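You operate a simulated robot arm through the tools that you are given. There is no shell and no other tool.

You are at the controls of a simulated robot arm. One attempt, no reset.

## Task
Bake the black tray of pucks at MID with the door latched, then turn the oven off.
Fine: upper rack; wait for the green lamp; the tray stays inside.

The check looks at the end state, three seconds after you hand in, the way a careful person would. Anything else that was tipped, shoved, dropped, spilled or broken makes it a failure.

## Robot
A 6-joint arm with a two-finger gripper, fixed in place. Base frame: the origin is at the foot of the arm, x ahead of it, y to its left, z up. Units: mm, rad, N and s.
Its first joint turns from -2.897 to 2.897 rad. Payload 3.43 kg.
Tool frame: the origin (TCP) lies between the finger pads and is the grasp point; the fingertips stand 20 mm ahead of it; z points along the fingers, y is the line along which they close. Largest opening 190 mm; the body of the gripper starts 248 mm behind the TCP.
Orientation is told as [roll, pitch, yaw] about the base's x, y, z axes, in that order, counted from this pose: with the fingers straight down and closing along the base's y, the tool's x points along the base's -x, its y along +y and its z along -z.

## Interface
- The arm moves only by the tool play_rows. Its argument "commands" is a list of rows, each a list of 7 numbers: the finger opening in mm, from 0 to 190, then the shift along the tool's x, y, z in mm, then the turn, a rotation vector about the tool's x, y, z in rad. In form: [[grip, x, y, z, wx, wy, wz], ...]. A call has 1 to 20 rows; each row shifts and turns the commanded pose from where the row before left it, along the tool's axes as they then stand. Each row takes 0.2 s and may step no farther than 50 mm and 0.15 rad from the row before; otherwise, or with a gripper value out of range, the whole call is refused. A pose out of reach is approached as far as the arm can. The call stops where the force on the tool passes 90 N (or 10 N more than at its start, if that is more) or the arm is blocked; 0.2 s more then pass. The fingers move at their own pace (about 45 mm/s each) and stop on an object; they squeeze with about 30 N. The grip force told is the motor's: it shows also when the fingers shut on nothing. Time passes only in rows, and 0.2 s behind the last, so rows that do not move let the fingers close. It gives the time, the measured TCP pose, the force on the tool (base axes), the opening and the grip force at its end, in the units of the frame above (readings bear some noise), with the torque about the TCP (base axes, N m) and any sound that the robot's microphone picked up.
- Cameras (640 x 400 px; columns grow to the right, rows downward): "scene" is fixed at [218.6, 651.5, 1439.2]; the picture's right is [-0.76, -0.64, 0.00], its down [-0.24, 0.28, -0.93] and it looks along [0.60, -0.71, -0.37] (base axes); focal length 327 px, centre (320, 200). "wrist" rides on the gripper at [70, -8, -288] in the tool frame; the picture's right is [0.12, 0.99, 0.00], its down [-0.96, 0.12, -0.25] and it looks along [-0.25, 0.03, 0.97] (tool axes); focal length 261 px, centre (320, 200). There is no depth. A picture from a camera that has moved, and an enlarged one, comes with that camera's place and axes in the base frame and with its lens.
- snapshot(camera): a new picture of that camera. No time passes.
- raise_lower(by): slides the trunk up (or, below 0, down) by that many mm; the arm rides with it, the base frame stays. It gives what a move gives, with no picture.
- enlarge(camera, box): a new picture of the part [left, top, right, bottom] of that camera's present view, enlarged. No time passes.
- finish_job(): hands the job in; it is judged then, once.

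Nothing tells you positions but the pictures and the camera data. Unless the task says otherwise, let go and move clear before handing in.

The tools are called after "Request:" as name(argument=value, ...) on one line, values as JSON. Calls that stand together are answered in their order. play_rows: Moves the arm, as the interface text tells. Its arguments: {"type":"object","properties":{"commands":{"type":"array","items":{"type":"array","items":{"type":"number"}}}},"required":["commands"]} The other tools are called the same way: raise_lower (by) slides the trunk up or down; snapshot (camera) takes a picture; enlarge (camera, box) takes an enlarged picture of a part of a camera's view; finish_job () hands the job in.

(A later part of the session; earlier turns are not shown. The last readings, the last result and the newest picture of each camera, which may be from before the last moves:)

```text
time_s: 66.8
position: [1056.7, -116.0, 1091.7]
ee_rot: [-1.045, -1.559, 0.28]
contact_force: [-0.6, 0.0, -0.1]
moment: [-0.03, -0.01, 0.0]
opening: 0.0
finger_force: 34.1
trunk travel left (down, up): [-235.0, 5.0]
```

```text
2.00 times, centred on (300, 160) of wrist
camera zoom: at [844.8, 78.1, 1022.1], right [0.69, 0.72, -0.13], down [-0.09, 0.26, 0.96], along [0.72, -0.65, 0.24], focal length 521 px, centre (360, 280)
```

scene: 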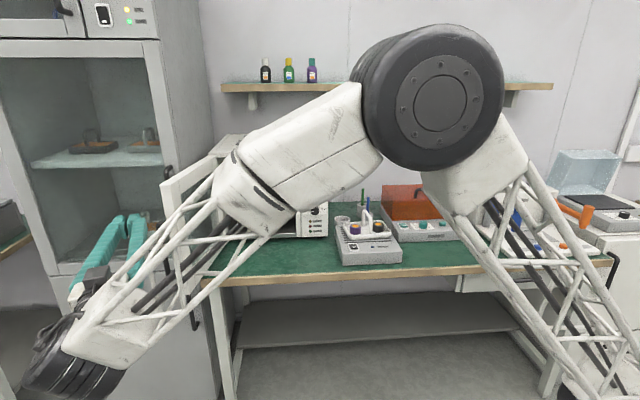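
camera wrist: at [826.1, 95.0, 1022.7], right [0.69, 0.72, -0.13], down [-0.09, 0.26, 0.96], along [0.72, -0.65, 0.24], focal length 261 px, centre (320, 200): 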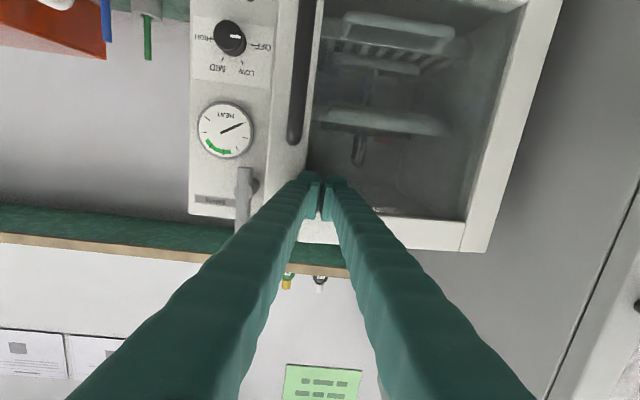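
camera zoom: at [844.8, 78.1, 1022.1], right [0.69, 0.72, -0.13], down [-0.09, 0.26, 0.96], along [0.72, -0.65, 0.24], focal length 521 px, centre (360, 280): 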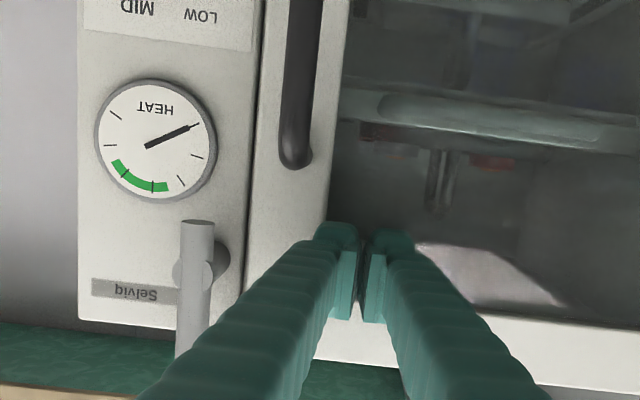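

Request:
play_rows(commands=[[0, 0, 0, 3, 0, 0, 0], [0, 0, 0, 3, 0, 0, 0], [0, 0, 0, 0, 0, 0, 0]])

Request:
play_rows(commands=[[0, 0, 0, 3, 0, 0, 0], [0, 0, 0, 3, 0, 0, 0], [0, 0, 0, 0, 0, 0, 0]])

Request:
enlarge(camera="scene", box=[180, 120, 370, 250])

```text
time_s: 67.6
position: [1061.4, -119.2, 1089.8]
ee_rot: [-1.044, -1.56, 0.282]
contact_force: [0.4, 0.3, 0.1]
moment: [0.03, 0.0, 0.01]
opening: 0.2
finger_force: 33.9
trunk travel left (down, up): [-235.0, 5.0]
```

```text
time_s: 68.4
position: [1065.0, -121.4, 1091.9]
ee_rot: [-1.078, -1.559, 0.316]
contact_force: [-39.4, 22.7, -6.6]
moment: [0.12, -0.19, -0.69]
opening: 5.8
finger_force: 33.6
trunk travel left (down, up): [-235.0, 5.0]
```

```text
3.08 times, centred on (275, 185) of scene
camera zoom: at [218.6, 651.5, 1439.2], right [-0.76, -0.64, 0.0], down [-0.24, 0.28, -0.93], along [0.6, -0.71, -0.37], focal length 1007 px, centre (458, 246)
```

zoom: 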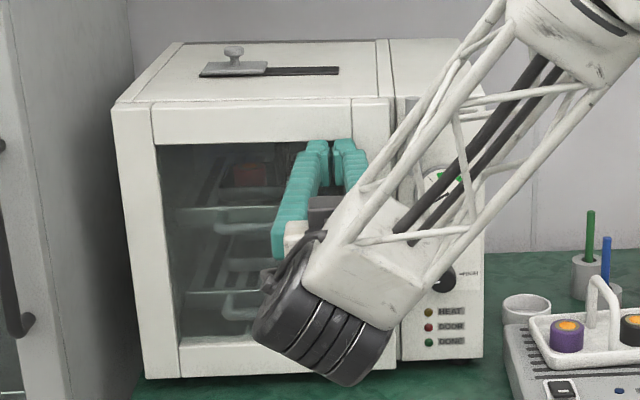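

Force rose to about 45 N, so the door is against its stop. I'll back off and check that it stays shut.

Request:
play_rows(commands=[[0, 0, 0, -5, 0, 0, 0], [0, 0, 0, -20, 0, 0, 0], [0, 0, 0, -40, 0, 0, 0], [0, 0, 0, -45, 0, 0, 0], [0, 0, 0, -45, 0, 0, 0], [0, 0, 0, -45, 0, 0, 0]])

Request:
snapshot(camera="wrist")

Request:
enlarge(camera="scene", box=[180, 120, 370, 250])

```text
time_s: 69.8
position: [919.8, 13.7, 1091.1]
ee_rot: [-1.033, -1.559, 0.269]
contact_force: [-0.2, -0.2, -0.6]
moment: [-0.07, -0.05, 0.01]
opening: 0.1
finger_force: 34.5
trunk travel left (down, up): [-235.0, 5.0]
```

```text
taken
camera wrist: at [708.1, 207.9, 1022.4], right [0.69, 0.72, -0.13], down [-0.09, 0.26, 0.96], along [0.72, -0.65, 0.24], focal length 261 px, centre (320, 200)
```

wrist: 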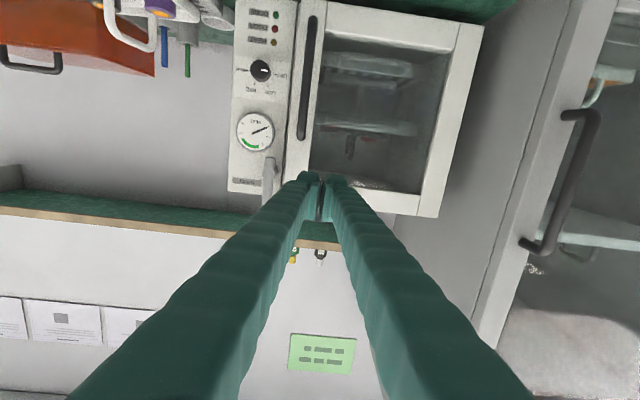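

```text
3.08 times, centred on (275, 185) of scene
camera zoom: at [218.6, 651.5, 1439.2], right [-0.76, -0.64, 0.0], down [-0.24, 0.28, -0.93], along [0.6, -0.71, -0.37], focal length 1007 px, centre (458, 246)
```

zoom: 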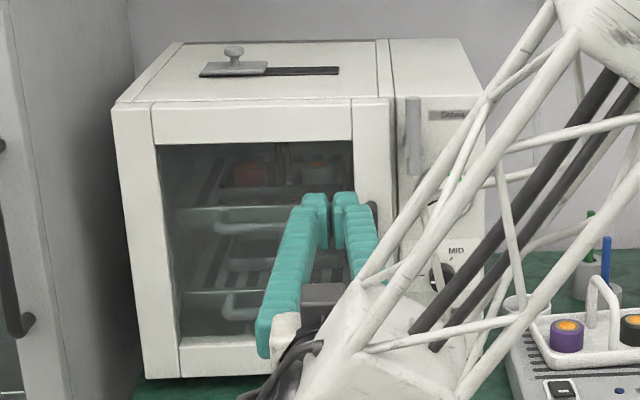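

Request:
enlarge(camera="wrist", box=[210, 0, 350, 210])

Request:
enlarge(camera="wrist", box=[225, 140, 315, 210])

```text
1.90 times, centred on (280, 105) of wrist
camera zoom: at [708.1, 207.9, 1022.4], right [0.69, 0.72, -0.13], down [-0.09, 0.26, 0.96], along [0.72, -0.65, 0.24], focal length 496 px, centre (396, 381)
```

zoom: 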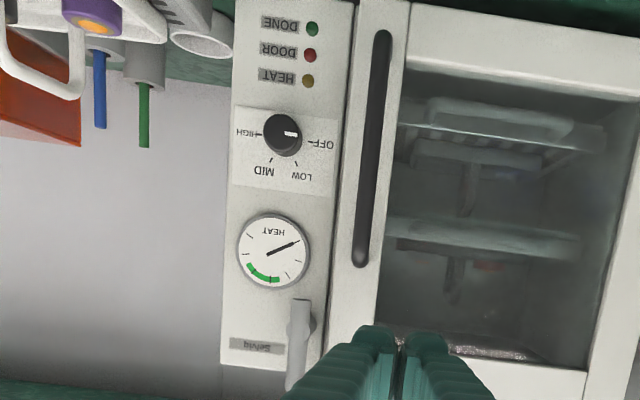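

```text
5.71 times, centred on (270, 175) of wrist
camera zoom: at [708.1, 207.9, 1022.4], right [0.69, 0.72, -0.13], down [-0.09, 0.26, 0.96], along [0.72, -0.65, 0.24], focal length 1489 px, centre (606, 343)
```

zoom: 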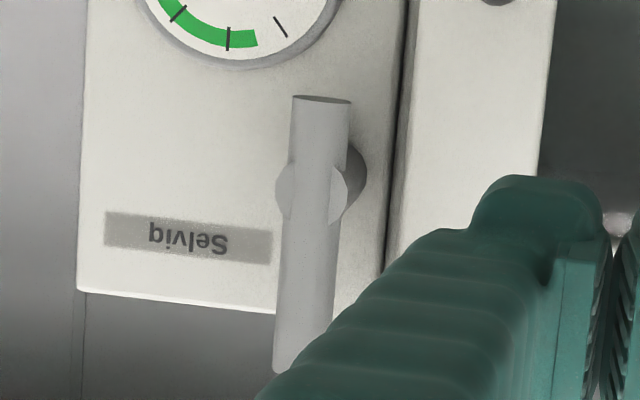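

Request:
play_rows(commands=[[0, -6.5, -44.5, 1, 0.03, 0, 0], [0, -6.5, -44.5, 0, 0, 0, 0], [0, 0, 0, 40, 0, 0, 0], [0, 0, 0, 40, 0, 0, 0], [0, 0, 0, 40, 0, 0, 0], [0, 0, 0, 25, 0, 0, 0], [0, 0, 0, 0, 0, 0, 0]])

Request:
snapshot(camera="wrist")

Request:
snapshot(camera="scene")

```text
time_s: 71.4
position: [962.6, -151.7, 1104.3]
ee_rot: [-1.094, -1.561, 0.299]
contact_force: [1.4, -0.3, -0.3]
moment: [-0.02, -0.01, 0.01]
opening: 0.0
finger_force: 34.1
trunk travel left (down, up): [-235.0, 5.0]
```

```text
taken
camera wrist: at [755.5, 47.5, 1035.4], right [0.71, 0.7, -0.13], down [-0.08, 0.26, 0.96], along [0.7, -0.67, 0.24], focal length 261 px, centre (320, 200)
```

wrist: 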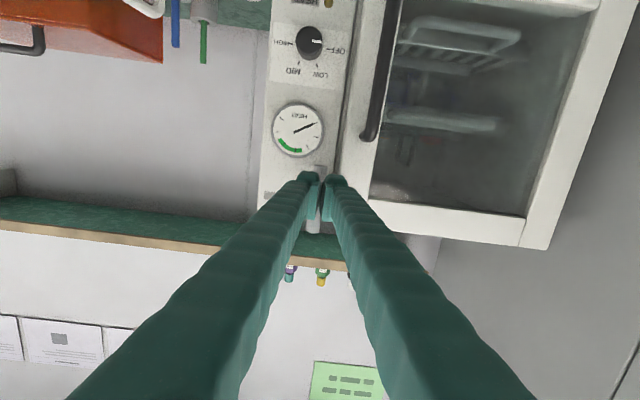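

```text
taken
```

scene: 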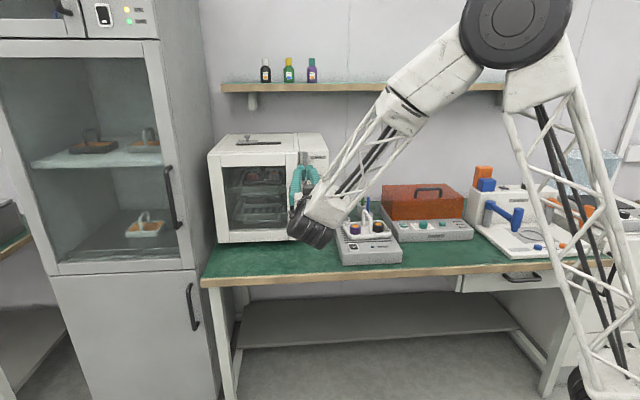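

Request:
play_rows(commands=[[0, 0, -1, 6, 0, 0, 0], [0, 0, 0, 6, 0, 0, 0], [0, 0, 0, 0, 0, 0, 0]])

Request:
play_rows(commands=[[0, 0, 0, 3, 0, 0, 0], [0, 0, 0, 3, 0, 0, 0], [0, 0, 0, 0, 0, 0, 0]])

Request:
play_rows(commands=[[0, 0, 0, 3, 0, 0, 0], [0, 0, 0, 3, 0, 0, 0], [0, 0, 0, 0, 0, 0, 0]])

```text
time_s: 72.2
position: [968.4, -162.2, 1104.5]
ee_rot: [-1.07, -1.561, 0.278]
contact_force: [0.4, 0.6, -0.4]
moment: [-0.02, -0.01, 0.02]
opening: 0.0
finger_force: 34.1
trunk travel left (down, up): [-235.0, 5.0]
```

```text
time_s: 73.0
position: [973.4, -164.9, 1103.8]
ee_rot: [-1.065, -1.561, 0.271]
contact_force: [-0.2, -0.2, -0.3]
moment: [-0.02, -0.01, 0.02]
opening: 0.0
finger_force: 35.0
trunk travel left (down, up): [-235.0, 5.0]
```

```text
time_s: 73.8
position: [977.0, -169.1, 1104.8]
ee_rot: [-1.092, -1.558, 0.301]
contact_force: [-37.5, 25.9, -9.4]
moment: [0.15, 0.09, -0.45]
opening: 0.0
finger_force: 34.6
trunk travel left (down, up): [-235.0, 5.0]
```

Request:
play_rows(commands=[[0, 0, 0, -25, 0, 0, 0], [0, -25, -16, 0, 0, 0, 0], [0, -20, -16, 0, 0, 0, 0], [0, 0, 0, 0, 0, 0, 0], [0, 0, 0, 18, 0, 0, 0], [0, 0, 0, 18, 0, 0, 0], [0, 0, 0, 0, 0, 0, 0]])

Request:
enlarge(camera="scene", box=[270, 130, 350, 200])

Request:
enlarge(camera="wrist", box=[240, 120, 400, 240])

```text
time_s: 75.4
position: [963.3, -201.2, 1150.6]
ee_rot: [-1.071, -1.56, 0.278]
contact_force: [0.9, 0.2, -0.4]
moment: [0.0, -0.04, 0.02]
opening: 0.0
finger_force: 33.8
trunk travel left (down, up): [-235.0, 5.0]
```

```text
5.71 times, centred on (310, 165) of scene
camera zoom: at [218.6, 651.5, 1439.2], right [-0.76, -0.64, 0.0], down [-0.24, 0.28, -0.93], along [0.6, -0.71, -0.37], focal length 1870 px, centre (377, 400)
```

zoom: 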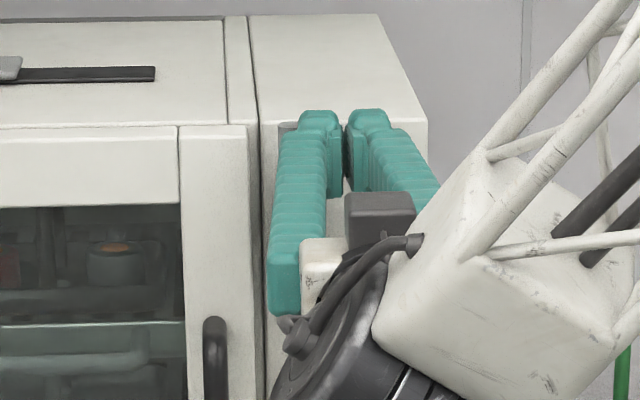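

```text
3.33 times, centred on (320, 180) of wrist
camera zoom: at [756.4, -1.8, 1081.9], right [0.71, 0.7, -0.13], down [-0.08, 0.26, 0.96], along [0.7, -0.67, 0.24], focal length 869 px, centre (320, 267)
```

zoom: 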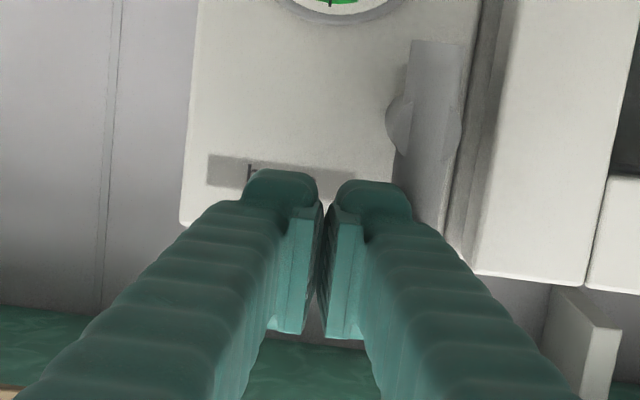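

Request:
play_rows(commands=[[0, 0, 7, 0, 0, 0, 0], [0, -6, 9, 0, 0, 0, 0], [0, -5, 10, 0, 0, 0, 0], [0, 0, 0, 0, 0, 0, 0]])

Request:
enlarge(camera="scene", box=[270, 130, 350, 200])

Request:
enlarge(camera="wrist", box=[240, 120, 400, 240])

```text
time_s: 76.4
position: [981.9, -183.6, 1162.5]
ee_rot: [-1.1, -1.561, 0.309]
contact_force: [0.0, 0.0, -0.9]
moment: [0.01, -0.01, 0.02]
opening: 0.0
finger_force: 34.1
trunk travel left (down, up): [-235.0, 5.0]
```

```text
5.71 times, centred on (310, 165) of scene
camera zoom: at [218.6, 651.5, 1439.2], right [-0.76, -0.64, 0.0], down [-0.24, 0.28, -0.93], along [0.6, -0.71, -0.37], focal length 1870 px, centre (377, 400)
```

zoom: 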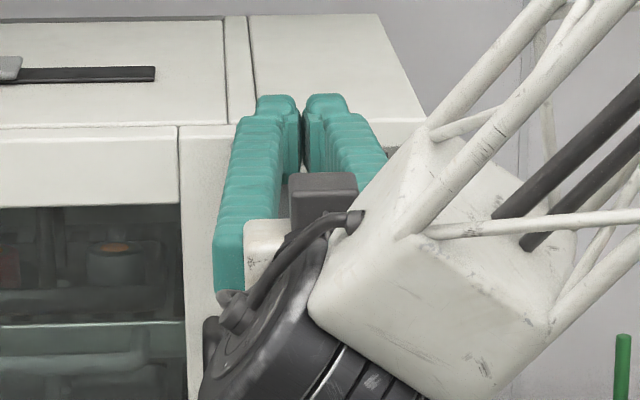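

```text
3.33 times, centred on (320, 180) of wrist
camera zoom: at [775.1, 16.7, 1091.9], right [0.71, 0.7, -0.13], down [-0.08, 0.26, 0.96], along [0.7, -0.67, 0.24], focal length 869 px, centre (320, 267)
```

zoom: 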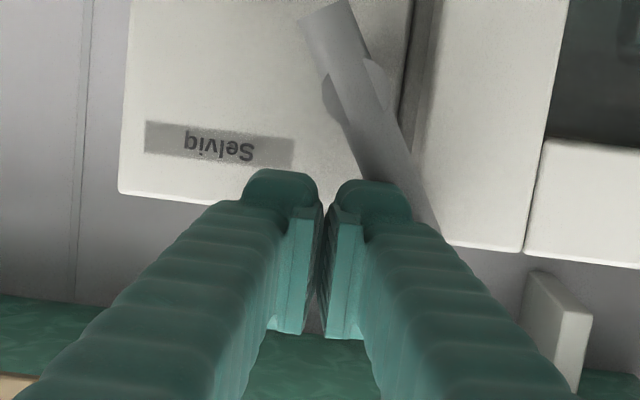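

Request:
play_rows(commands=[[0, 0, 14, 0, 0, 0, 0], [0, 3, 13, 0, 0, 0, 0], [0, 9, 13, 0, 0, 0, 0], [0, 0, 0, 0, 0, 0, 0]])

Request:
enlarge(camera="wrist", box=[240, 120, 400, 240])

```text
time_s: 77.4
position: [1010.4, -155.6, 1150.5]
ee_rot: [-1.098, -1.559, 0.304]
contact_force: [-0.5, 0.6, -0.1]
moment: [-0.01, -0.02, -0.01]
opening: 0.1
finger_force: 34.3
trunk travel left (down, up): [-235.0, 5.0]
```

```text
3.33 times, centred on (320, 180) of wrist
camera zoom: at [803.7, 45.1, 1080.4], right [0.71, 0.69, -0.13], down [-0.08, 0.26, 0.96], along [0.7, -0.67, 0.24], focal length 869 px, centre (320, 267)
```

zoom: 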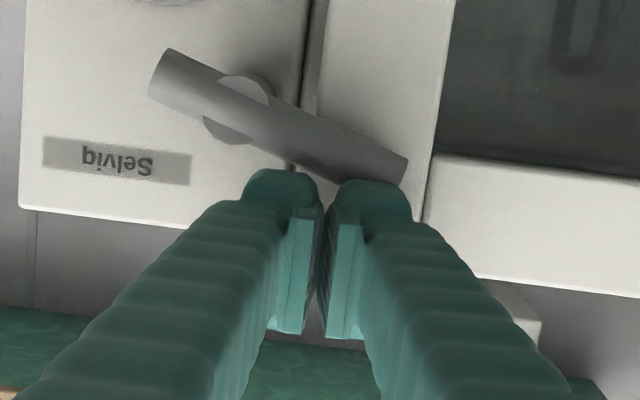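

Request:
play_rows(commands=[[0, 7, 6, 0, 0, 0, 0], [0, 7, 5, 0, 0, 0, 0], [0, 3, 0, 0, 0, 0, 0], [0, 0, 0, 0, 0, 0, 0]])

Request:
enlarge(camera="wrist", box=[220, 100, 400, 240])

```text
time_s: 78.4
position: [1017.8, -146.0, 1132.4]
ee_rot: [-1.114, -1.561, 0.322]
contact_force: [0.4, 1.7, 4.0]
moment: [0.01, -0.04, 0.04]
opening: 0.0
finger_force: 34.1
trunk travel left (down, up): [-235.0, 5.0]
```

```text
2.86 times, centred on (310, 170) of wrist
camera zoom: at [811.0, 53.8, 1063.3], right [0.71, 0.7, -0.13], down [-0.08, 0.26, 0.96], along [0.7, -0.67, 0.24], focal length 745 px, centre (349, 286)
```

zoom: 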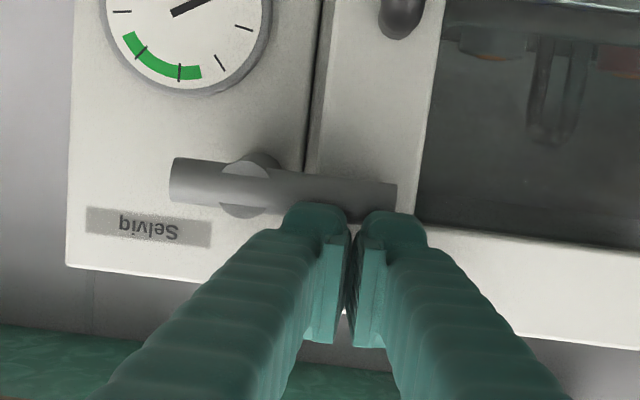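

Request:
play_rows(commands=[[0, 2, 0, 0, 0, 0, 0], [0, 0, 0, 0, 0, 0, 0]])

Request:
enlarge(camera="scene", box=[270, 130, 350, 240])

```text
time_s: 79.0
position: [1018.1, -144.5, 1131.5]
ee_rot: [-1.186, -1.562, 0.39]
contact_force: [-2.6, 4.2, 11.7]
moment: [-0.04, -0.09, 0.02]
opening: 5.7
finger_force: 34.5
trunk travel left (down, up): [-235.0, 5.0]
```

```text
3.64 times, centred on (310, 185) of scene
camera zoom: at [218.6, 651.5, 1439.2], right [-0.76, -0.64, 0.0], down [-0.24, 0.28, -0.93], along [0.6, -0.71, -0.37], focal length 1190 px, centre (356, 254)
```

zoom: 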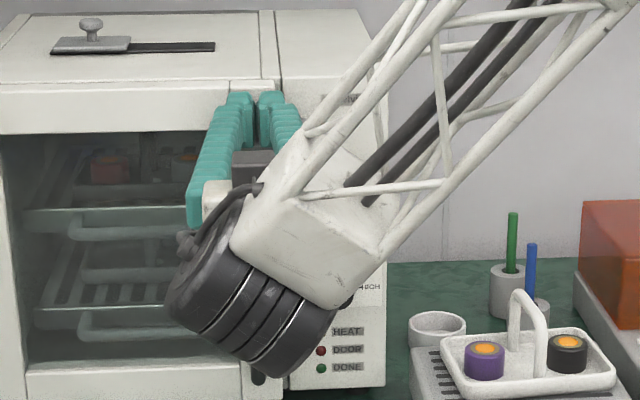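

Lever is horizontal across the door edge and against its stop. I'll retreat and look at the latch and knob.

Request:
play_rows(commands=[[0, -6, 0, 0, 0, 0, 0], [0, 0, 0, -45, 0, 0, 0], [0, 0, 0, -45, 0, 0, 0], [0, 0, 0, -45, 0, 0, 0], [0, 0, 0, -45, 0, 0, 0], [0, 42, -16.4, 0, 0, 0, 0], [0, 42, -16.4, 0, 0, 0, 0], [0, 42, -16.4, 0, 0, 0, 0], [0, 42, -16.4, 0, 0, 0, 0], [0, 42, -16.4, 0, 0, 0, 0]])

Request:
snapshot(camera="wrist")

Request:
enlarge(camera="wrist", box=[240, 100, 400, 220])

Request:
enlarge(camera="scene", box=[200, 125, 350, 250])

```text
time_s: 81.2
position: [831.4, -75.5, 929.5]
ee_rot: [-1.058, -1.558, 0.261]
contact_force: [-0.3, -0.4, 1.0]
moment: [0.08, 0.11, 0.12]
opening: 0.0
finger_force: 34.0
trunk travel left (down, up): [-235.0, 5.0]
```

```text
taken
camera wrist: at [624.3, 124.6, 860.2], right [0.71, 0.69, -0.13], down [-0.08, 0.26, 0.96], along [0.7, -0.67, 0.24], focal length 261 px, centre (320, 200)
```

wrist: 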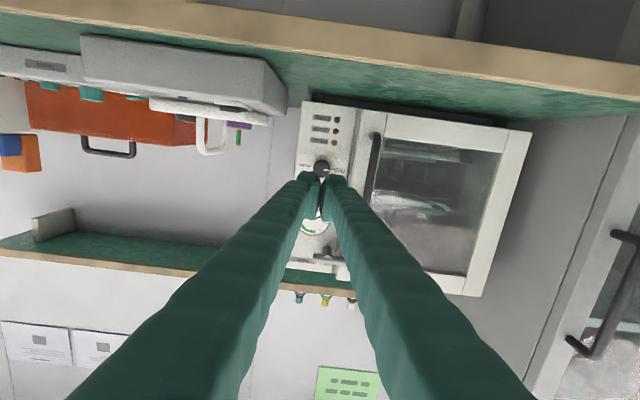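

```text
3.33 times, centred on (320, 160) of wrist
camera zoom: at [624.3, 124.6, 860.2], right [0.71, 0.69, -0.13], down [-0.08, 0.26, 0.96], along [0.7, -0.67, 0.24], focal length 869 px, centre (320, 333)
```

zoom: 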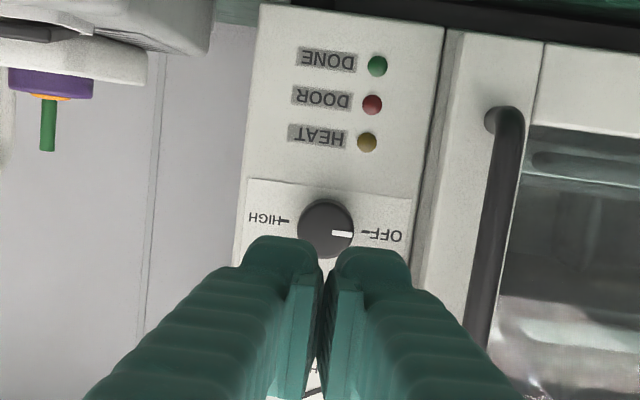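

```text
3.20 times, centred on (275, 188) of scene
camera zoom: at [218.6, 651.5, 1439.2], right [-0.76, -0.64, 0.0], down [-0.24, 0.28, -0.93], along [0.6, -0.71, -0.37], focal length 1047 px, centre (464, 240)
```

zoom: 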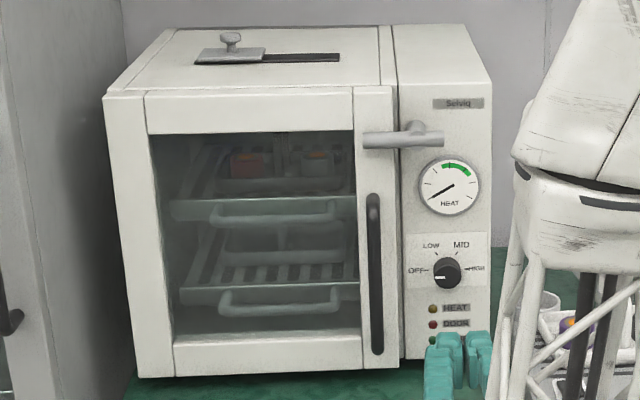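

Request:
play_rows(commands=[[40, 1.5, 2.5, 0, -0.0106, 0, 0], [70, 0, 0, 20, 0, 0, -0.15], [70, 0, 0, 20, 0, 0, -0.15], [70, 0, 0, 20, 0, 0, -0.15], [70, 0, 0, 20, 0, 0, -0.15], [70, 0, 0, 20, 0, 0, -0.15], [70, 0, 0, 20, 0, 0, -0.15], [70, 0, 0, 20, 0, 0, -0.147], [70, 0, 0, 0, 0, 0, 0]])

Request:
snapshot(camera="wrist")

Request:
enlarge(camera="scene", box=[280, 170, 360, 250])

```text
time_s: 83.2
position: [931.5, -173.5, 926.0]
ee_rot: [-1.565, -0.513, 0.784]
contact_force: [0.4, 0.2, 0.7]
moment: [0.03, -0.04, 0.0]
opening: 69.9
finger_force: 0.0
trunk travel left (down, up): [-235.0, 5.0]
```

```text
taken
camera wrist: at [684.3, -15.9, 899.0], right [0.27, 0.28, -0.92], down [0.46, 0.81, 0.37], along [0.85, -0.52, 0.09], focal length 261 px, centre (320, 200)
```

wrist: 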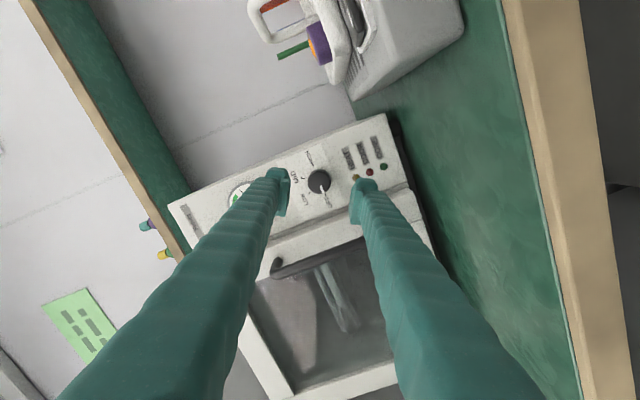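

```text
5.00 times, centred on (320, 210) of scene
camera zoom: at [218.6, 651.5, 1439.2], right [-0.76, -0.64, 0.0], down [-0.24, 0.28, -0.93], along [0.6, -0.71, -0.37], focal length 1636 px, centre (320, 150)
```

zoom: 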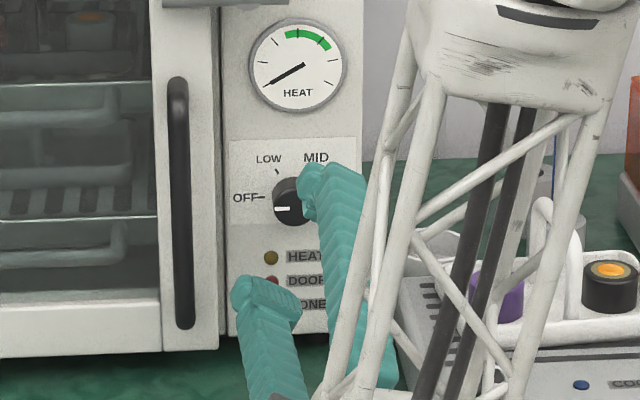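

Request:
enlarge(camera="wrist", box=[260, 130, 400, 230])

```text
4.00 times, centred on (330, 180) of wrist
camera zoom: at [684.3, -15.9, 899.0], right [0.27, 0.28, -0.92], down [0.46, 0.81, 0.37], along [0.85, -0.52, 0.09], focal length 1043 px, centre (280, 280)
```

zoom: 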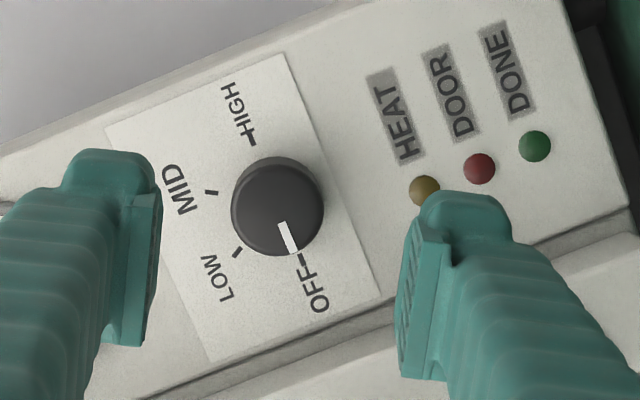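

Request:
play_rows(commands=[[70, 0, 0, 30, 0, 0, 0], [70, 0, 0, 30, 0, 0, 0], [70, 0, 0, 8, 0, 0, 0], [70, 0, 0, 4, 0, 0, 0], [70, 0, 0, 0, 0, 0, 0]])

Request:
play_rows(commands=[[70, 0, 0, 3, 0, 0, 0], [70, 0, 0, 3, 0, 0, 0], [70, 0, 0, 0, 0, 0, 0]])

Request:
enlarge(camera="wrist", box=[260, 130, 400, 230])

Request:
enlarge(camera="scene", box=[280, 170, 360, 250])

```text
time_s: 84.4
position: [984.8, -225.1, 925.8]
ee_rot: [-1.566, -0.516, 0.784]
contact_force: [-0.3, -1.1, 0.2]
moment: [0.01, 0.0, 0.01]
opening: 69.6
finger_force: 0.0
trunk travel left (down, up): [-235.0, 5.0]
```

```text
time_s: 85.2
position: [987.6, -228.4, 926.2]
ee_rot: [-1.565, -0.515, 0.785]
contact_force: [0.3, -0.2, 0.4]
moment: [-0.01, -0.02, -0.02]
opening: 69.9
finger_force: 0.1
trunk travel left (down, up): [-235.0, 5.0]
```

```text
4.00 times, centred on (330, 180) of wrist
camera zoom: at [739.1, -71.2, 899.4], right [0.27, 0.28, -0.92], down [0.46, 0.81, 0.37], along [0.85, -0.52, 0.09], focal length 1043 px, centre (280, 280)
```

zoom: 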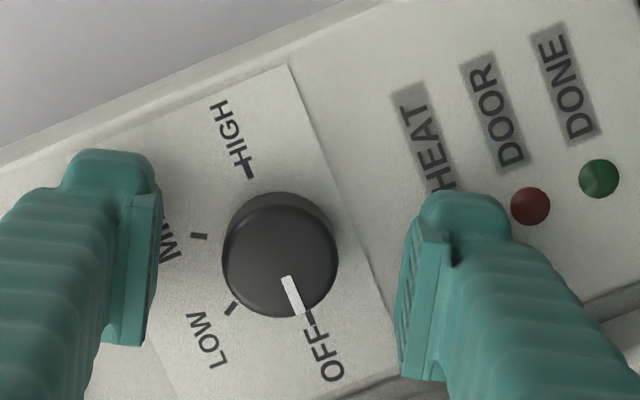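

```text
5.00 times, centred on (320, 210) of scene
camera zoom: at [218.6, 651.5, 1439.2], right [-0.76, -0.64, 0.0], down [-0.24, 0.28, -0.93], along [0.6, -0.71, -0.37], focal length 1636 px, centre (320, 150)
```

zoom: 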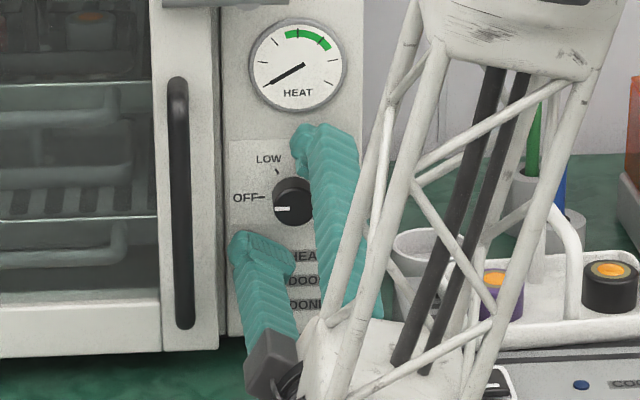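

Request:
play_rows(commands=[[0, 0, 0, 0, 0, 0, 0], [0, 0, 0, 0, 0, 0, 0], [0, 0, 0, 0, 0, 0, 0], [0, 0, 0, 0, 0, 0, 0], [0, 0, 0, 0, 0, 0, 0]])

Request:
enlarge(camera="wrist", box=[260, 130, 400, 230])

```text
time_s: 86.4
position: [987.4, -228.5, 925.2]
ee_rot: [-1.564, -0.515, 0.784]
contact_force: [-0.5, -0.7, 1.4]
moment: [-0.04, -0.04, 0.0]
opening: 32.5
finger_force: 44.8
trunk travel left (down, up): [-235.0, 5.0]
```

```text
4.00 times, centred on (330, 180) of wrist
camera zoom: at [739.0, -71.2, 899.5], right [0.27, 0.28, -0.92], down [0.46, 0.81, 0.37], along [0.85, -0.52, 0.09], focal length 1043 px, centre (280, 280)
```

zoom: 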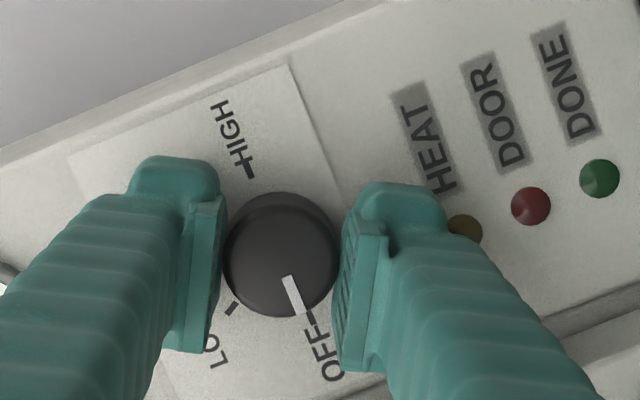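

Request:
play_rows(commands=[[0, 0, 0, 0, 0, 0, 0.15], [0, 0, 0, 0, 0, 0, 0.15], [0, 0, 0, 0, 0, 0, 0.15], [0, 0, 0, 0, 0, 0, 0.15], [0, 0, 0, 0, 0, 0, 0.15], [0, 0, 0, 0, 0, 0, 0.15], [0, 0, 0, 0, 0, 0, 0.147]])

Request:
enlarge(camera="wrist", box=[250, 110, 410, 230])

Request:
enlarge(camera="scene", box=[280, 140, 360, 250])

```text
time_s: 88.0
position: [987.4, -229.5, 925.8]
ee_rot: [-1.026, -1.564, 0.241]
contact_force: [-6.4, -8.9, 22.2]
moment: [-0.18, -0.18, -0.1]
opening: 32.5
finger_force: 45.3
trunk travel left (down, up): [-235.0, 5.0]
```

```text
3.33 times, centred on (330, 170) of wrist
camera zoom: at [778.0, -31.8, 857.0], right [0.7, 0.7, -0.13], down [-0.09, 0.26, 0.96], along [0.71, -0.66, 0.24], focal length 869 px, centre (287, 300)
```

zoom: 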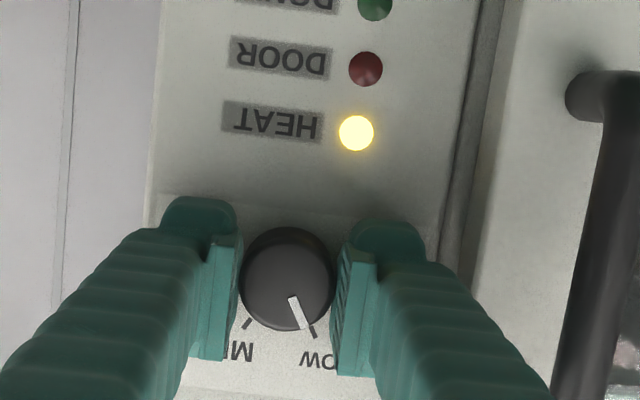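

```text
3.64 times, centred on (320, 195) of scene
camera zoom: at [218.6, 651.5, 1439.2], right [-0.76, -0.64, 0.0], down [-0.24, 0.28, -0.93], along [0.6, -0.71, -0.37], focal length 1190 px, centre (320, 218)
```

zoom: 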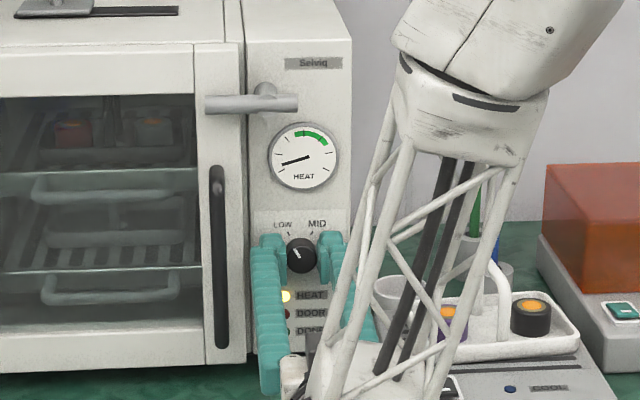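

Request:
play_rows(commands=[[0, -1.5, 0, 0, 0, 0, 0.15], [0, 0, 0, 0, 0, 0, 0.15], [0, 0, 0, 0, 0, 0, 0.15], [0, 0, 0, 0, 0, 0, 0.15], [0, 0, 0, 0, 0, 0, 0.15], [0, 0, 0, 0, 0, 0, 0.15], [0, 0, 0, 0, 0, 0, 0.147], [0, 0, 0, 0, 0, 0, 0]])

Request:
enlarge(camera="wrist", box=[250, 110, 410, 230])

Request:
enlarge(camera="scene", box=[280, 140, 360, 250])

```text
time_s: 88.6
position: [988.2, -231.9, 931.5]
ee_rot: [1.267, -1.422, -2.091]
contact_force: [-56.3, -19.8, -3.0]
moment: [-0.77, -0.24, -0.8]
opening: 32.2
finger_force: 45.1
out of reach, approached as far as the arm can: row 1, 2
trunk travel left (down, up): [-235.0, 5.0]
stopped in row 2: the force on the tool passed its limit at 230 N (the readings are from after the stop); the commanded pose is now the measured one
```

```text
3.33 times, centred on (330, 170) of wrist
camera zoom: at [793.7, -17.5, 873.3], right [0.73, 0.68, 0.02], down [-0.16, 0.13, 0.98], along [0.66, -0.72, 0.2], focal length 869 px, centre (287, 300)
```

zoom: 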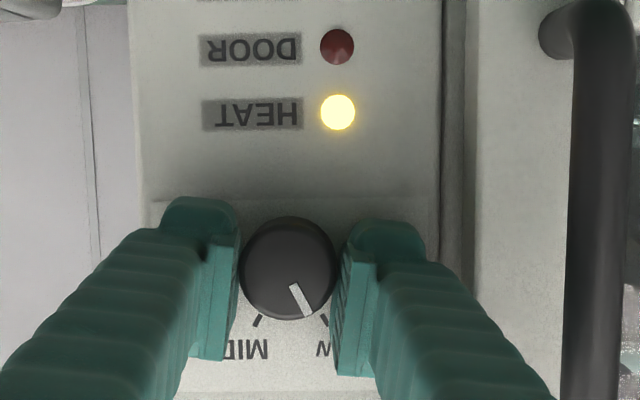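

```text
3.64 times, centred on (320, 195) of scene
camera zoom: at [218.6, 651.5, 1439.2], right [-0.76, -0.64, 0.0], down [-0.24, 0.28, -0.93], along [0.6, -0.71, -0.37], focal length 1190 px, centre (320, 218)
```

zoom: 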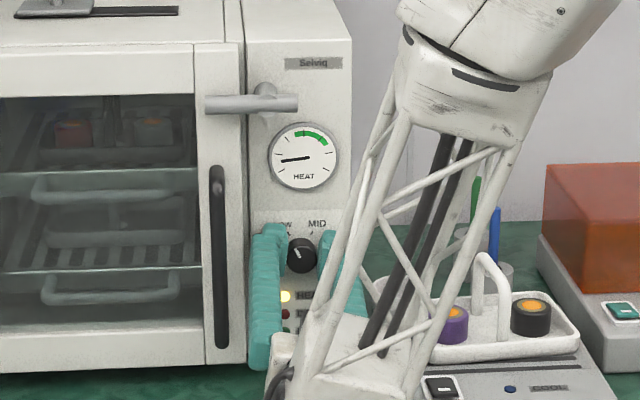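

The wrist joint has reached its limit with the knob just past LOW. The HEAT lamp is lit and the DOOR lamp is off. I'll let go, wind the wrist back and re-grip for the last 60°.

Request:
play_rows(commands=[[70, 0, 0, 0, 0, 0, 0], [70, 0, 0, 0, 0, 0, 0], [70, 0, 0, 0, 0, 0, 0], [70, 0, 0, -15, 0, 0, 0], [70, 0, 0, -30, 0, 0, 0], [70, 0, 0, 0, -0.036, -0.051, -0.13], [70, 0, 0, 0, 0, 0, -0.14], [70, 0, 0, 0, 0, 0, -0.14], [70, 0, 0, 0, 0, 0, -0.14], [70, 0, 0, 0, 0, 0, -0.14], [70, 0, 0, 0, 0, 0, -0.14], [70, 0, 0, 0, 0, 0, -0.14], [70, 0, 0, 0, 0, 0, -0.14], [70, 0, 0, 0, 0, 0, -0.14], [70, 0, 0, 0, 0, 0, 0]])

Request:
enlarge(camera="wrist", box=[240, 120, 400, 240])

Request:
enlarge(camera="scene", box=[280, 140, 360, 250])

```text
time_s: 91.8
position: [961.8, -194.5, 934.0]
ee_rot: [-1.58, -0.462, 0.791]
contact_force: [0.3, 0.3, 0.3]
moment: [0.01, 0.01, 0.0]
opening: 69.9
finger_force: 0.0
trunk travel left (down, up): [-235.0, 5.0]
```

```text
3.33 times, centred on (320, 180) of wrist
camera zoom: at [712.8, -38.5, 906.1], right [0.24, 0.23, -0.94], down [0.47, 0.82, 0.32], along [0.85, -0.52, 0.09], focal length 869 px, centre (320, 267)
```

zoom: 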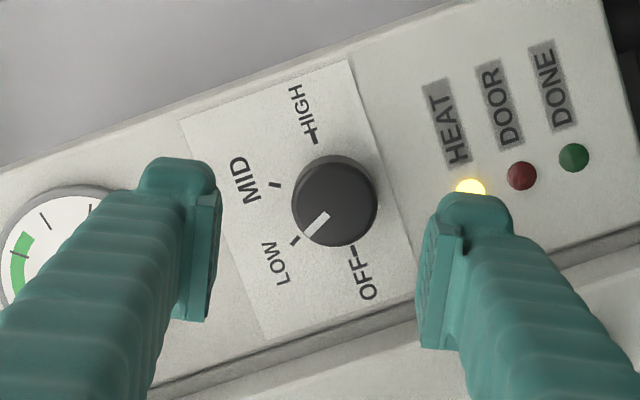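

```text
3.64 times, centred on (320, 195) of scene
camera zoom: at [218.6, 651.5, 1439.2], right [-0.76, -0.64, 0.0], down [-0.24, 0.28, -0.93], along [0.6, -0.71, -0.37], focal length 1190 px, centre (320, 218)
```

zoom: 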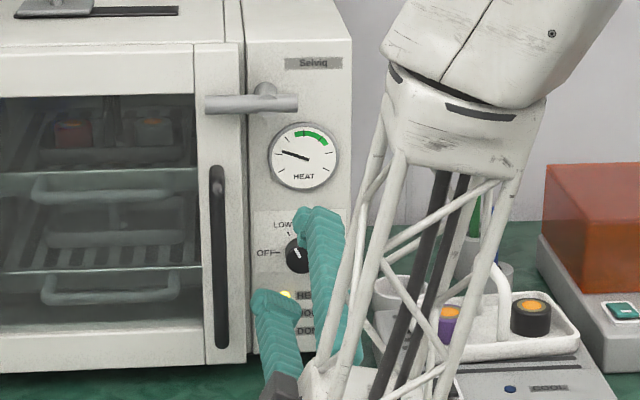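

Request:
play_rows(commands=[[70, 8.2, 4.2, 0, 0, 0, 0], [70, 0, 0, 20, 0, 0, 0], [70, 0, 0, 16, 0, 0, 0], [70, 0, 0, 6, 0, 0, 0], [70, 0, 0, 0, 0, 0, 0], [0, 0, 0, 0, 0, 0, 0], [0, 0, 0, 0, 0, 0, 0], [0, 0, 0, 0, 0, 0, 0], [0, 0, 0, 0, 0, 0, 0]])

Request:
enlarge(camera="wrist", box=[240, 120, 400, 240])

```text
time_s: 93.8
position: [989.4, -228.8, 926.6]
ee_rot: [-1.581, -0.466, 0.793]
contact_force: [3.8, -0.1, -3.5]
moment: [0.01, 0.02, -0.03]
opening: 32.5
finger_force: 45.1
trunk travel left (down, up): [-235.0, 5.0]
```

```text
3.33 times, centred on (320, 180) of wrist
camera zoom: at [739.1, -72.2, 899.0], right [0.24, 0.23, -0.94], down [0.47, 0.82, 0.33], along [0.85, -0.52, 0.09], focal length 869 px, centre (320, 267)
```

zoom: 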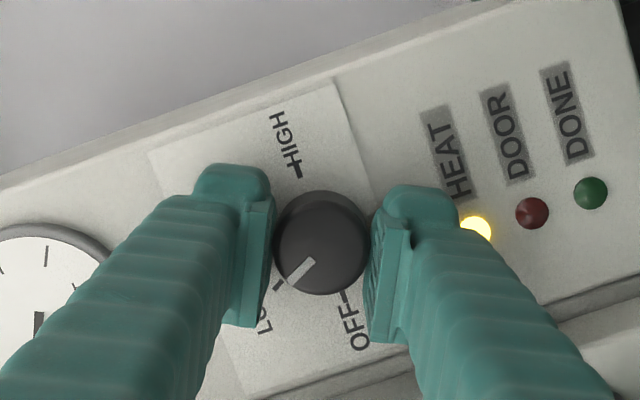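

Request:
play_rows(commands=[[0, 0, 0, 0, 0, 0, 0.15], [0, 0, 0, 0, 0, 0, 0.15], [0, 0, 0, 0, 0, 0, 0.15], [0, 0, 0, 0, 0, 0, 0.15], [0, 0, 0, 0, 0, 0, 0.15], [0, 0, 0, 0, 0, 0, 0.15], [0, 0, 0, 0, 0, 0, 0.147]])

Request:
enlarge(camera="wrist", box=[240, 120, 400, 240])

Request:
enlarge(camera="scene", box=[280, 140, 360, 250])

```text
time_s: 95.4
position: [986.7, -230.2, 928.2]
ee_rot: [-1.762, -1.513, 0.974]
contact_force: [-24.0, -9.2, 7.8]
moment: [-0.19, -0.06, -0.21]
opening: 32.6
finger_force: 44.7
trunk travel left (down, up): [-235.0, 5.0]
```

```text
3.33 times, centred on (320, 180) of wrist
camera zoom: at [776.7, -35.1, 854.4], right [0.7, 0.69, -0.18], down [-0.06, 0.3, 0.95], along [0.71, -0.65, 0.25], focal length 869 px, centre (320, 267)
```

zoom: 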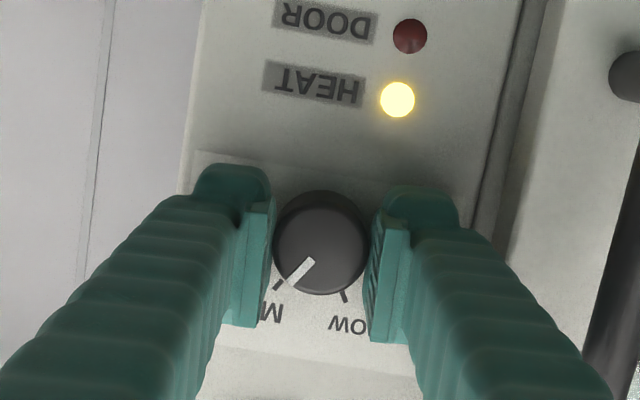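

```text
3.64 times, centred on (320, 195) of scene
camera zoom: at [218.6, 651.5, 1439.2], right [-0.76, -0.64, 0.0], down [-0.24, 0.28, -0.93], along [0.6, -0.71, -0.37], focal length 1190 px, centre (320, 218)
```

zoom: 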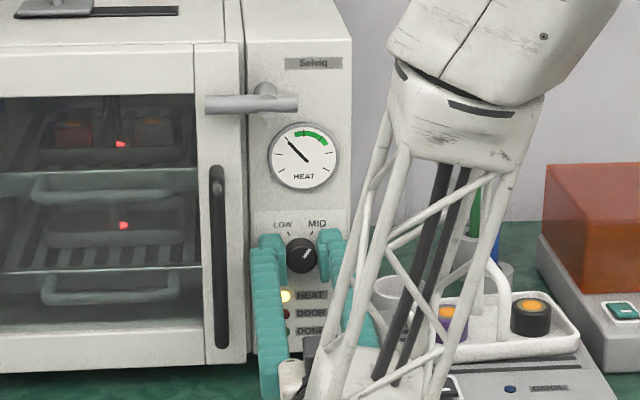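

Request:
play_rows(commands=[[70, 0, 0, 0, 0, 0, 0], [70, 0, 0, 0, 0, 0, 0], [70, 0, 0, 0, 0, 0, 0], [70, 0, 0, -15, 0, 0, 0], [70, 0, 0, -30, 0, 0, 0], [70, 0, 0, 0, 0, 0, 0]])

Request:
enlarge(camera="wrist", box=[240, 90, 400, 240])

Request:
enlarge(camera="scene", box=[280, 140, 360, 250])

```text
time_s: 96.8
position: [956.6, -195.7, 928.0]
ee_rot: [-1.747, -1.512, 0.962]
contact_force: [0.2, 0.6, -0.4]
moment: [-0.02, -0.02, -0.02]
opening: 70.1
finger_force: 0.1
trunk travel left (down, up): [-235.0, 5.0]
```

```text
2.67 times, centred on (320, 165) of wrist
camera zoom: at [746.0, -1.3, 854.3], right [0.7, 0.7, -0.18], down [-0.06, 0.3, 0.95], along [0.72, -0.65, 0.25], focal length 695 px, centre (320, 293)
```

zoom: 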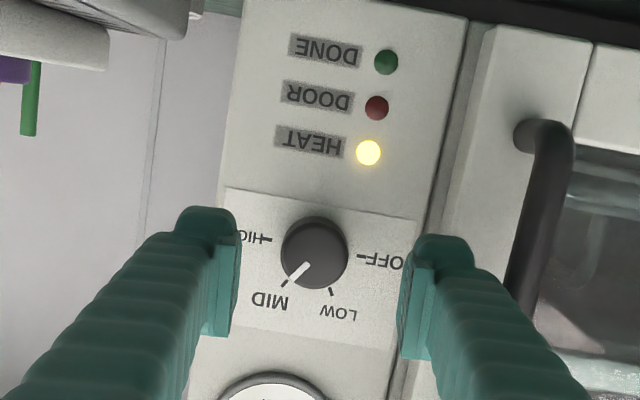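

```text
3.64 times, centred on (320, 195) of scene
camera zoom: at [218.6, 651.5, 1439.2], right [-0.76, -0.64, 0.0], down [-0.24, 0.28, -0.93], along [0.6, -0.71, -0.37], focal length 1190 px, centre (320, 218)
```

zoom: 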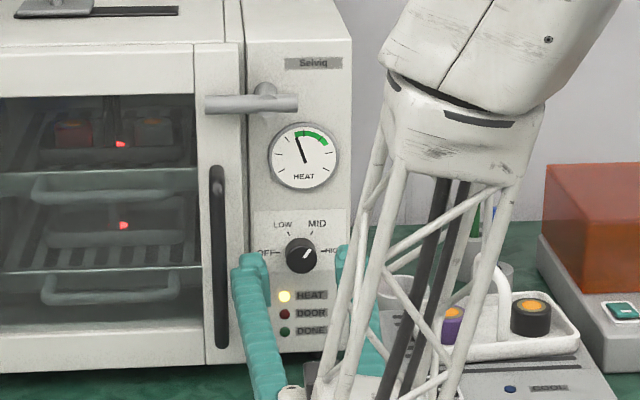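

MID is set and the needle is climbing. While waiting, I'll test in free air whether the wrist can turn the full 120° back to OFF.

Request:
play_rows(commands=[[70, 0, 0, -20, 0, 0, -0.15], [70, 0, 0, 0, 0, 0, -0.15], [70, 0, 0, 0, 0, 0, -0.15], [70, 0, 0, 0, 0, 0, -0.15], [70, 0, 0, 0, 0, 0, -0.15], [70, 0, 0, 0, 0, 0, -0.15], [70, 0, 0, 0, 0, 0, -0.15], [70, 0, 0, 0, 0, 0, -0.15], [70, 0, 0, 0, 0, 0, -0.15], [70, 0, 0, 0, 0, 0, -0.15], [70, 0, 0, 0, 0, 0, -0.15], [70, 0, 0, 0, 0, 0, -0.15], [70, 0, 0, 0, 0, 0, -0.15], [70, 0, 0, 0, 0, 0, -0.15], [70, 0, 0, 0, 0, 0, -0.15]])

Request:
enlarge(camera="scene", box=[280, 140, 360, 250])

```text
time_s: 100.0
position: [943.3, -181.4, 926.2]
ee_rot: [-1.585, 0.741, 0.778]
contact_force: [-0.7, 0.0, 0.7]
moment: [0.0, 0.0, -0.01]
opening: 70.0
finger_force: 0.0
trunk travel left (down, up): [-235.0, 5.0]
```

```text
3.64 times, centred on (320, 195) of scene
camera zoom: at [218.6, 651.5, 1439.2], right [-0.76, -0.64, 0.0], down [-0.24, 0.28, -0.93], along [0.6, -0.71, -0.37], focal length 1190 px, centre (320, 218)
```

zoom: 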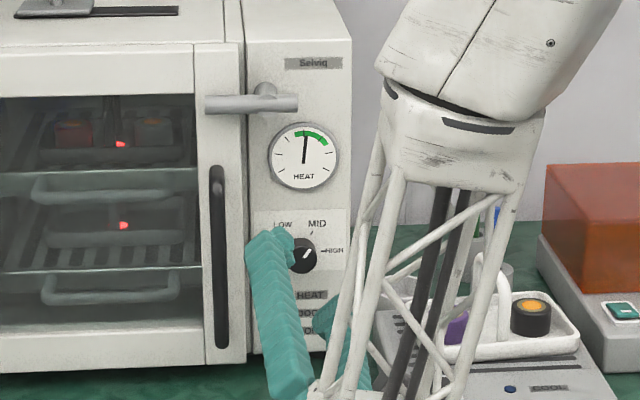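

Request:
play_rows(commands=[[70, 0, 0, 0, 0, 0, 0.15], [70, 0, 0, 0, 0, 0, 0.15], [70, 0, 0, 0, 0, 0, 0.15], [70, 0, 0, 0, 0, 0, 0.15], [70, 0, 0, 0, 0, 0, 0.15], [70, 0, 0, 0, 0, 0, 0.15], [70, 0, 0, 0, 0, 0, 0.15], [70, 0, 0, 0, 0, 0, 0.15], [70, 0, 0, 0, 0, 0, 0.15], [70, 0, 0, 0, 0, 0, 0.15], [70, 0, 0, 0, 0, 0, 0.15], [70, 0, 0, 0, 0, 0, 0.15], [70, 0, 0, 0, 0, 0, 0.15], [70, 0, 0, 0, 0, 0, 0.15], [70, 0, 0, 0, 0, 0, 0.05]])

Request:
enlarge(camera="wrist", box=[240, 90, 400, 240])

Request:
enlarge(camera="scene", box=[280, 140, 360, 250])

```text
time_s: 103.2
position: [942.2, -182.7, 926.6]
ee_rot: [-1.635, -1.412, 0.853]
contact_force: [0.0, -0.8, -0.4]
moment: [0.01, -0.03, -0.04]
opening: 69.7
finger_force: 0.0
trunk travel left (down, up): [-235.0, 5.0]
```

```text
2.67 times, centred on (320, 165) of wrist
camera zoom: at [727.3, 7.4, 855.0], right [0.68, 0.68, -0.27], down [0.01, 0.37, 0.93], along [0.73, -0.63, 0.25], focal length 695 px, centre (320, 293)
```

zoom: 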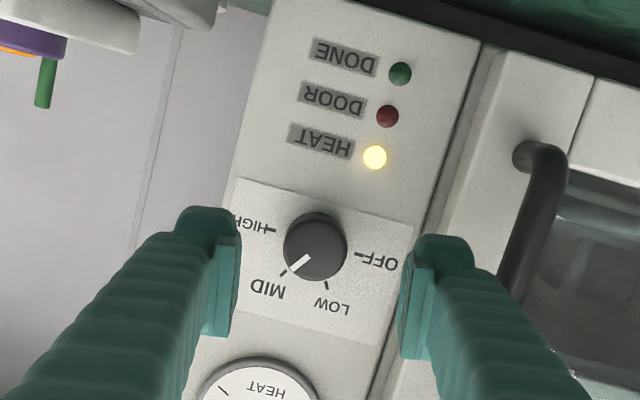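

```text
3.64 times, centred on (320, 195) of scene
camera zoom: at [218.6, 651.5, 1439.2], right [-0.76, -0.64, 0.0], down [-0.24, 0.28, -0.93], along [0.6, -0.71, -0.37], focal length 1190 px, centre (320, 218)
```

zoom: 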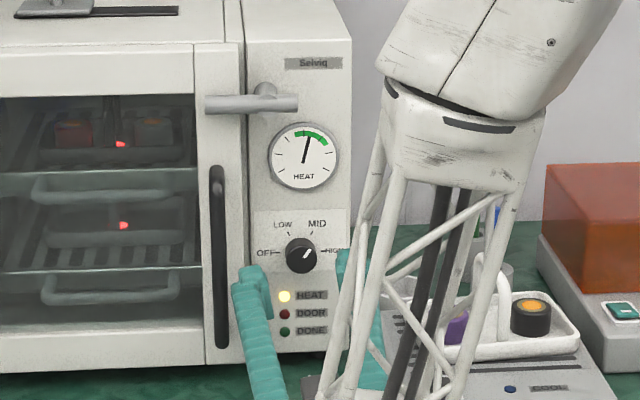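

The needle is in the green band and HEAT is lit. I'll wait for DONE.

Request:
play_rows(commands=[[70, 0, 0, 0, 0, 0, 0], [70, 0, 0, 0, 0, 0, 0], [70, 0, 0, 0, 0, 0, 0], [70, 0, 0, 0, 0, 0, 0], [70, 0, 0, 0, 0, 0, 0], [70, 0, 0, 0, 0, 0, 0], [70, 0, 0, 0, 0, 0, 0], [70, 0, 0, 0, 0, 0, 0], [70, 0, 0, 0, 0, 0, 0], [70, 0, 0, 0, 0, 0, 0], [70, 0, 0, 0, 0, 0, 0], [70, 0, 0, 0, 0, 0, 0], [70, 0, 0, 0, 0, 0, 0], [70, 0, 0, 0, 0, 0, 0], [70, 0, 0, 0, 0, 0, 0], [70, 0, 0, 0, 0, 0, 0], [70, 0, 0, 0, 0, 0, 0], [70, 0, 0, 0, 0, 0, 0], [70, 0, 0, 0, 0, 0, 0], [70, 0, 0, 0, 0, 0, 0]])

Request:
enlarge(camera="scene", box=[280, 140, 360, 250])

```text
time_s: 107.4
position: [943.4, -181.7, 926.1]
ee_rot: [-1.636, -1.41, 0.852]
contact_force: [0.0, 0.1, -0.1]
moment: [-0.04, 0.01, -0.04]
opening: 69.8
finger_force: 0.1
trunk travel left (down, up): [-235.0, 5.0]
```

```text
3.64 times, centred on (320, 195) of scene
camera zoom: at [218.6, 651.5, 1439.2], right [-0.76, -0.64, 0.0], down [-0.24, 0.28, -0.93], along [0.6, -0.71, -0.37], focal length 1190 px, centre (320, 218)
```

zoom: 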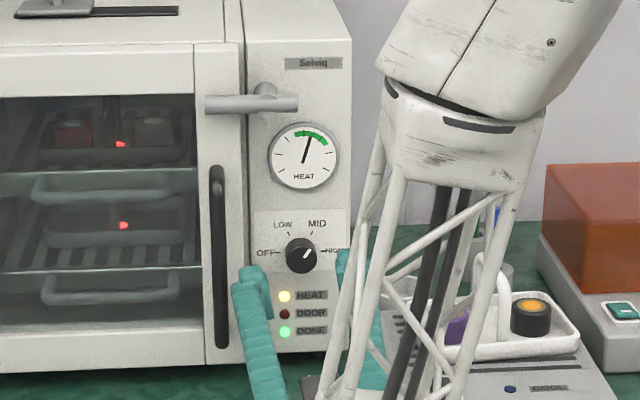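

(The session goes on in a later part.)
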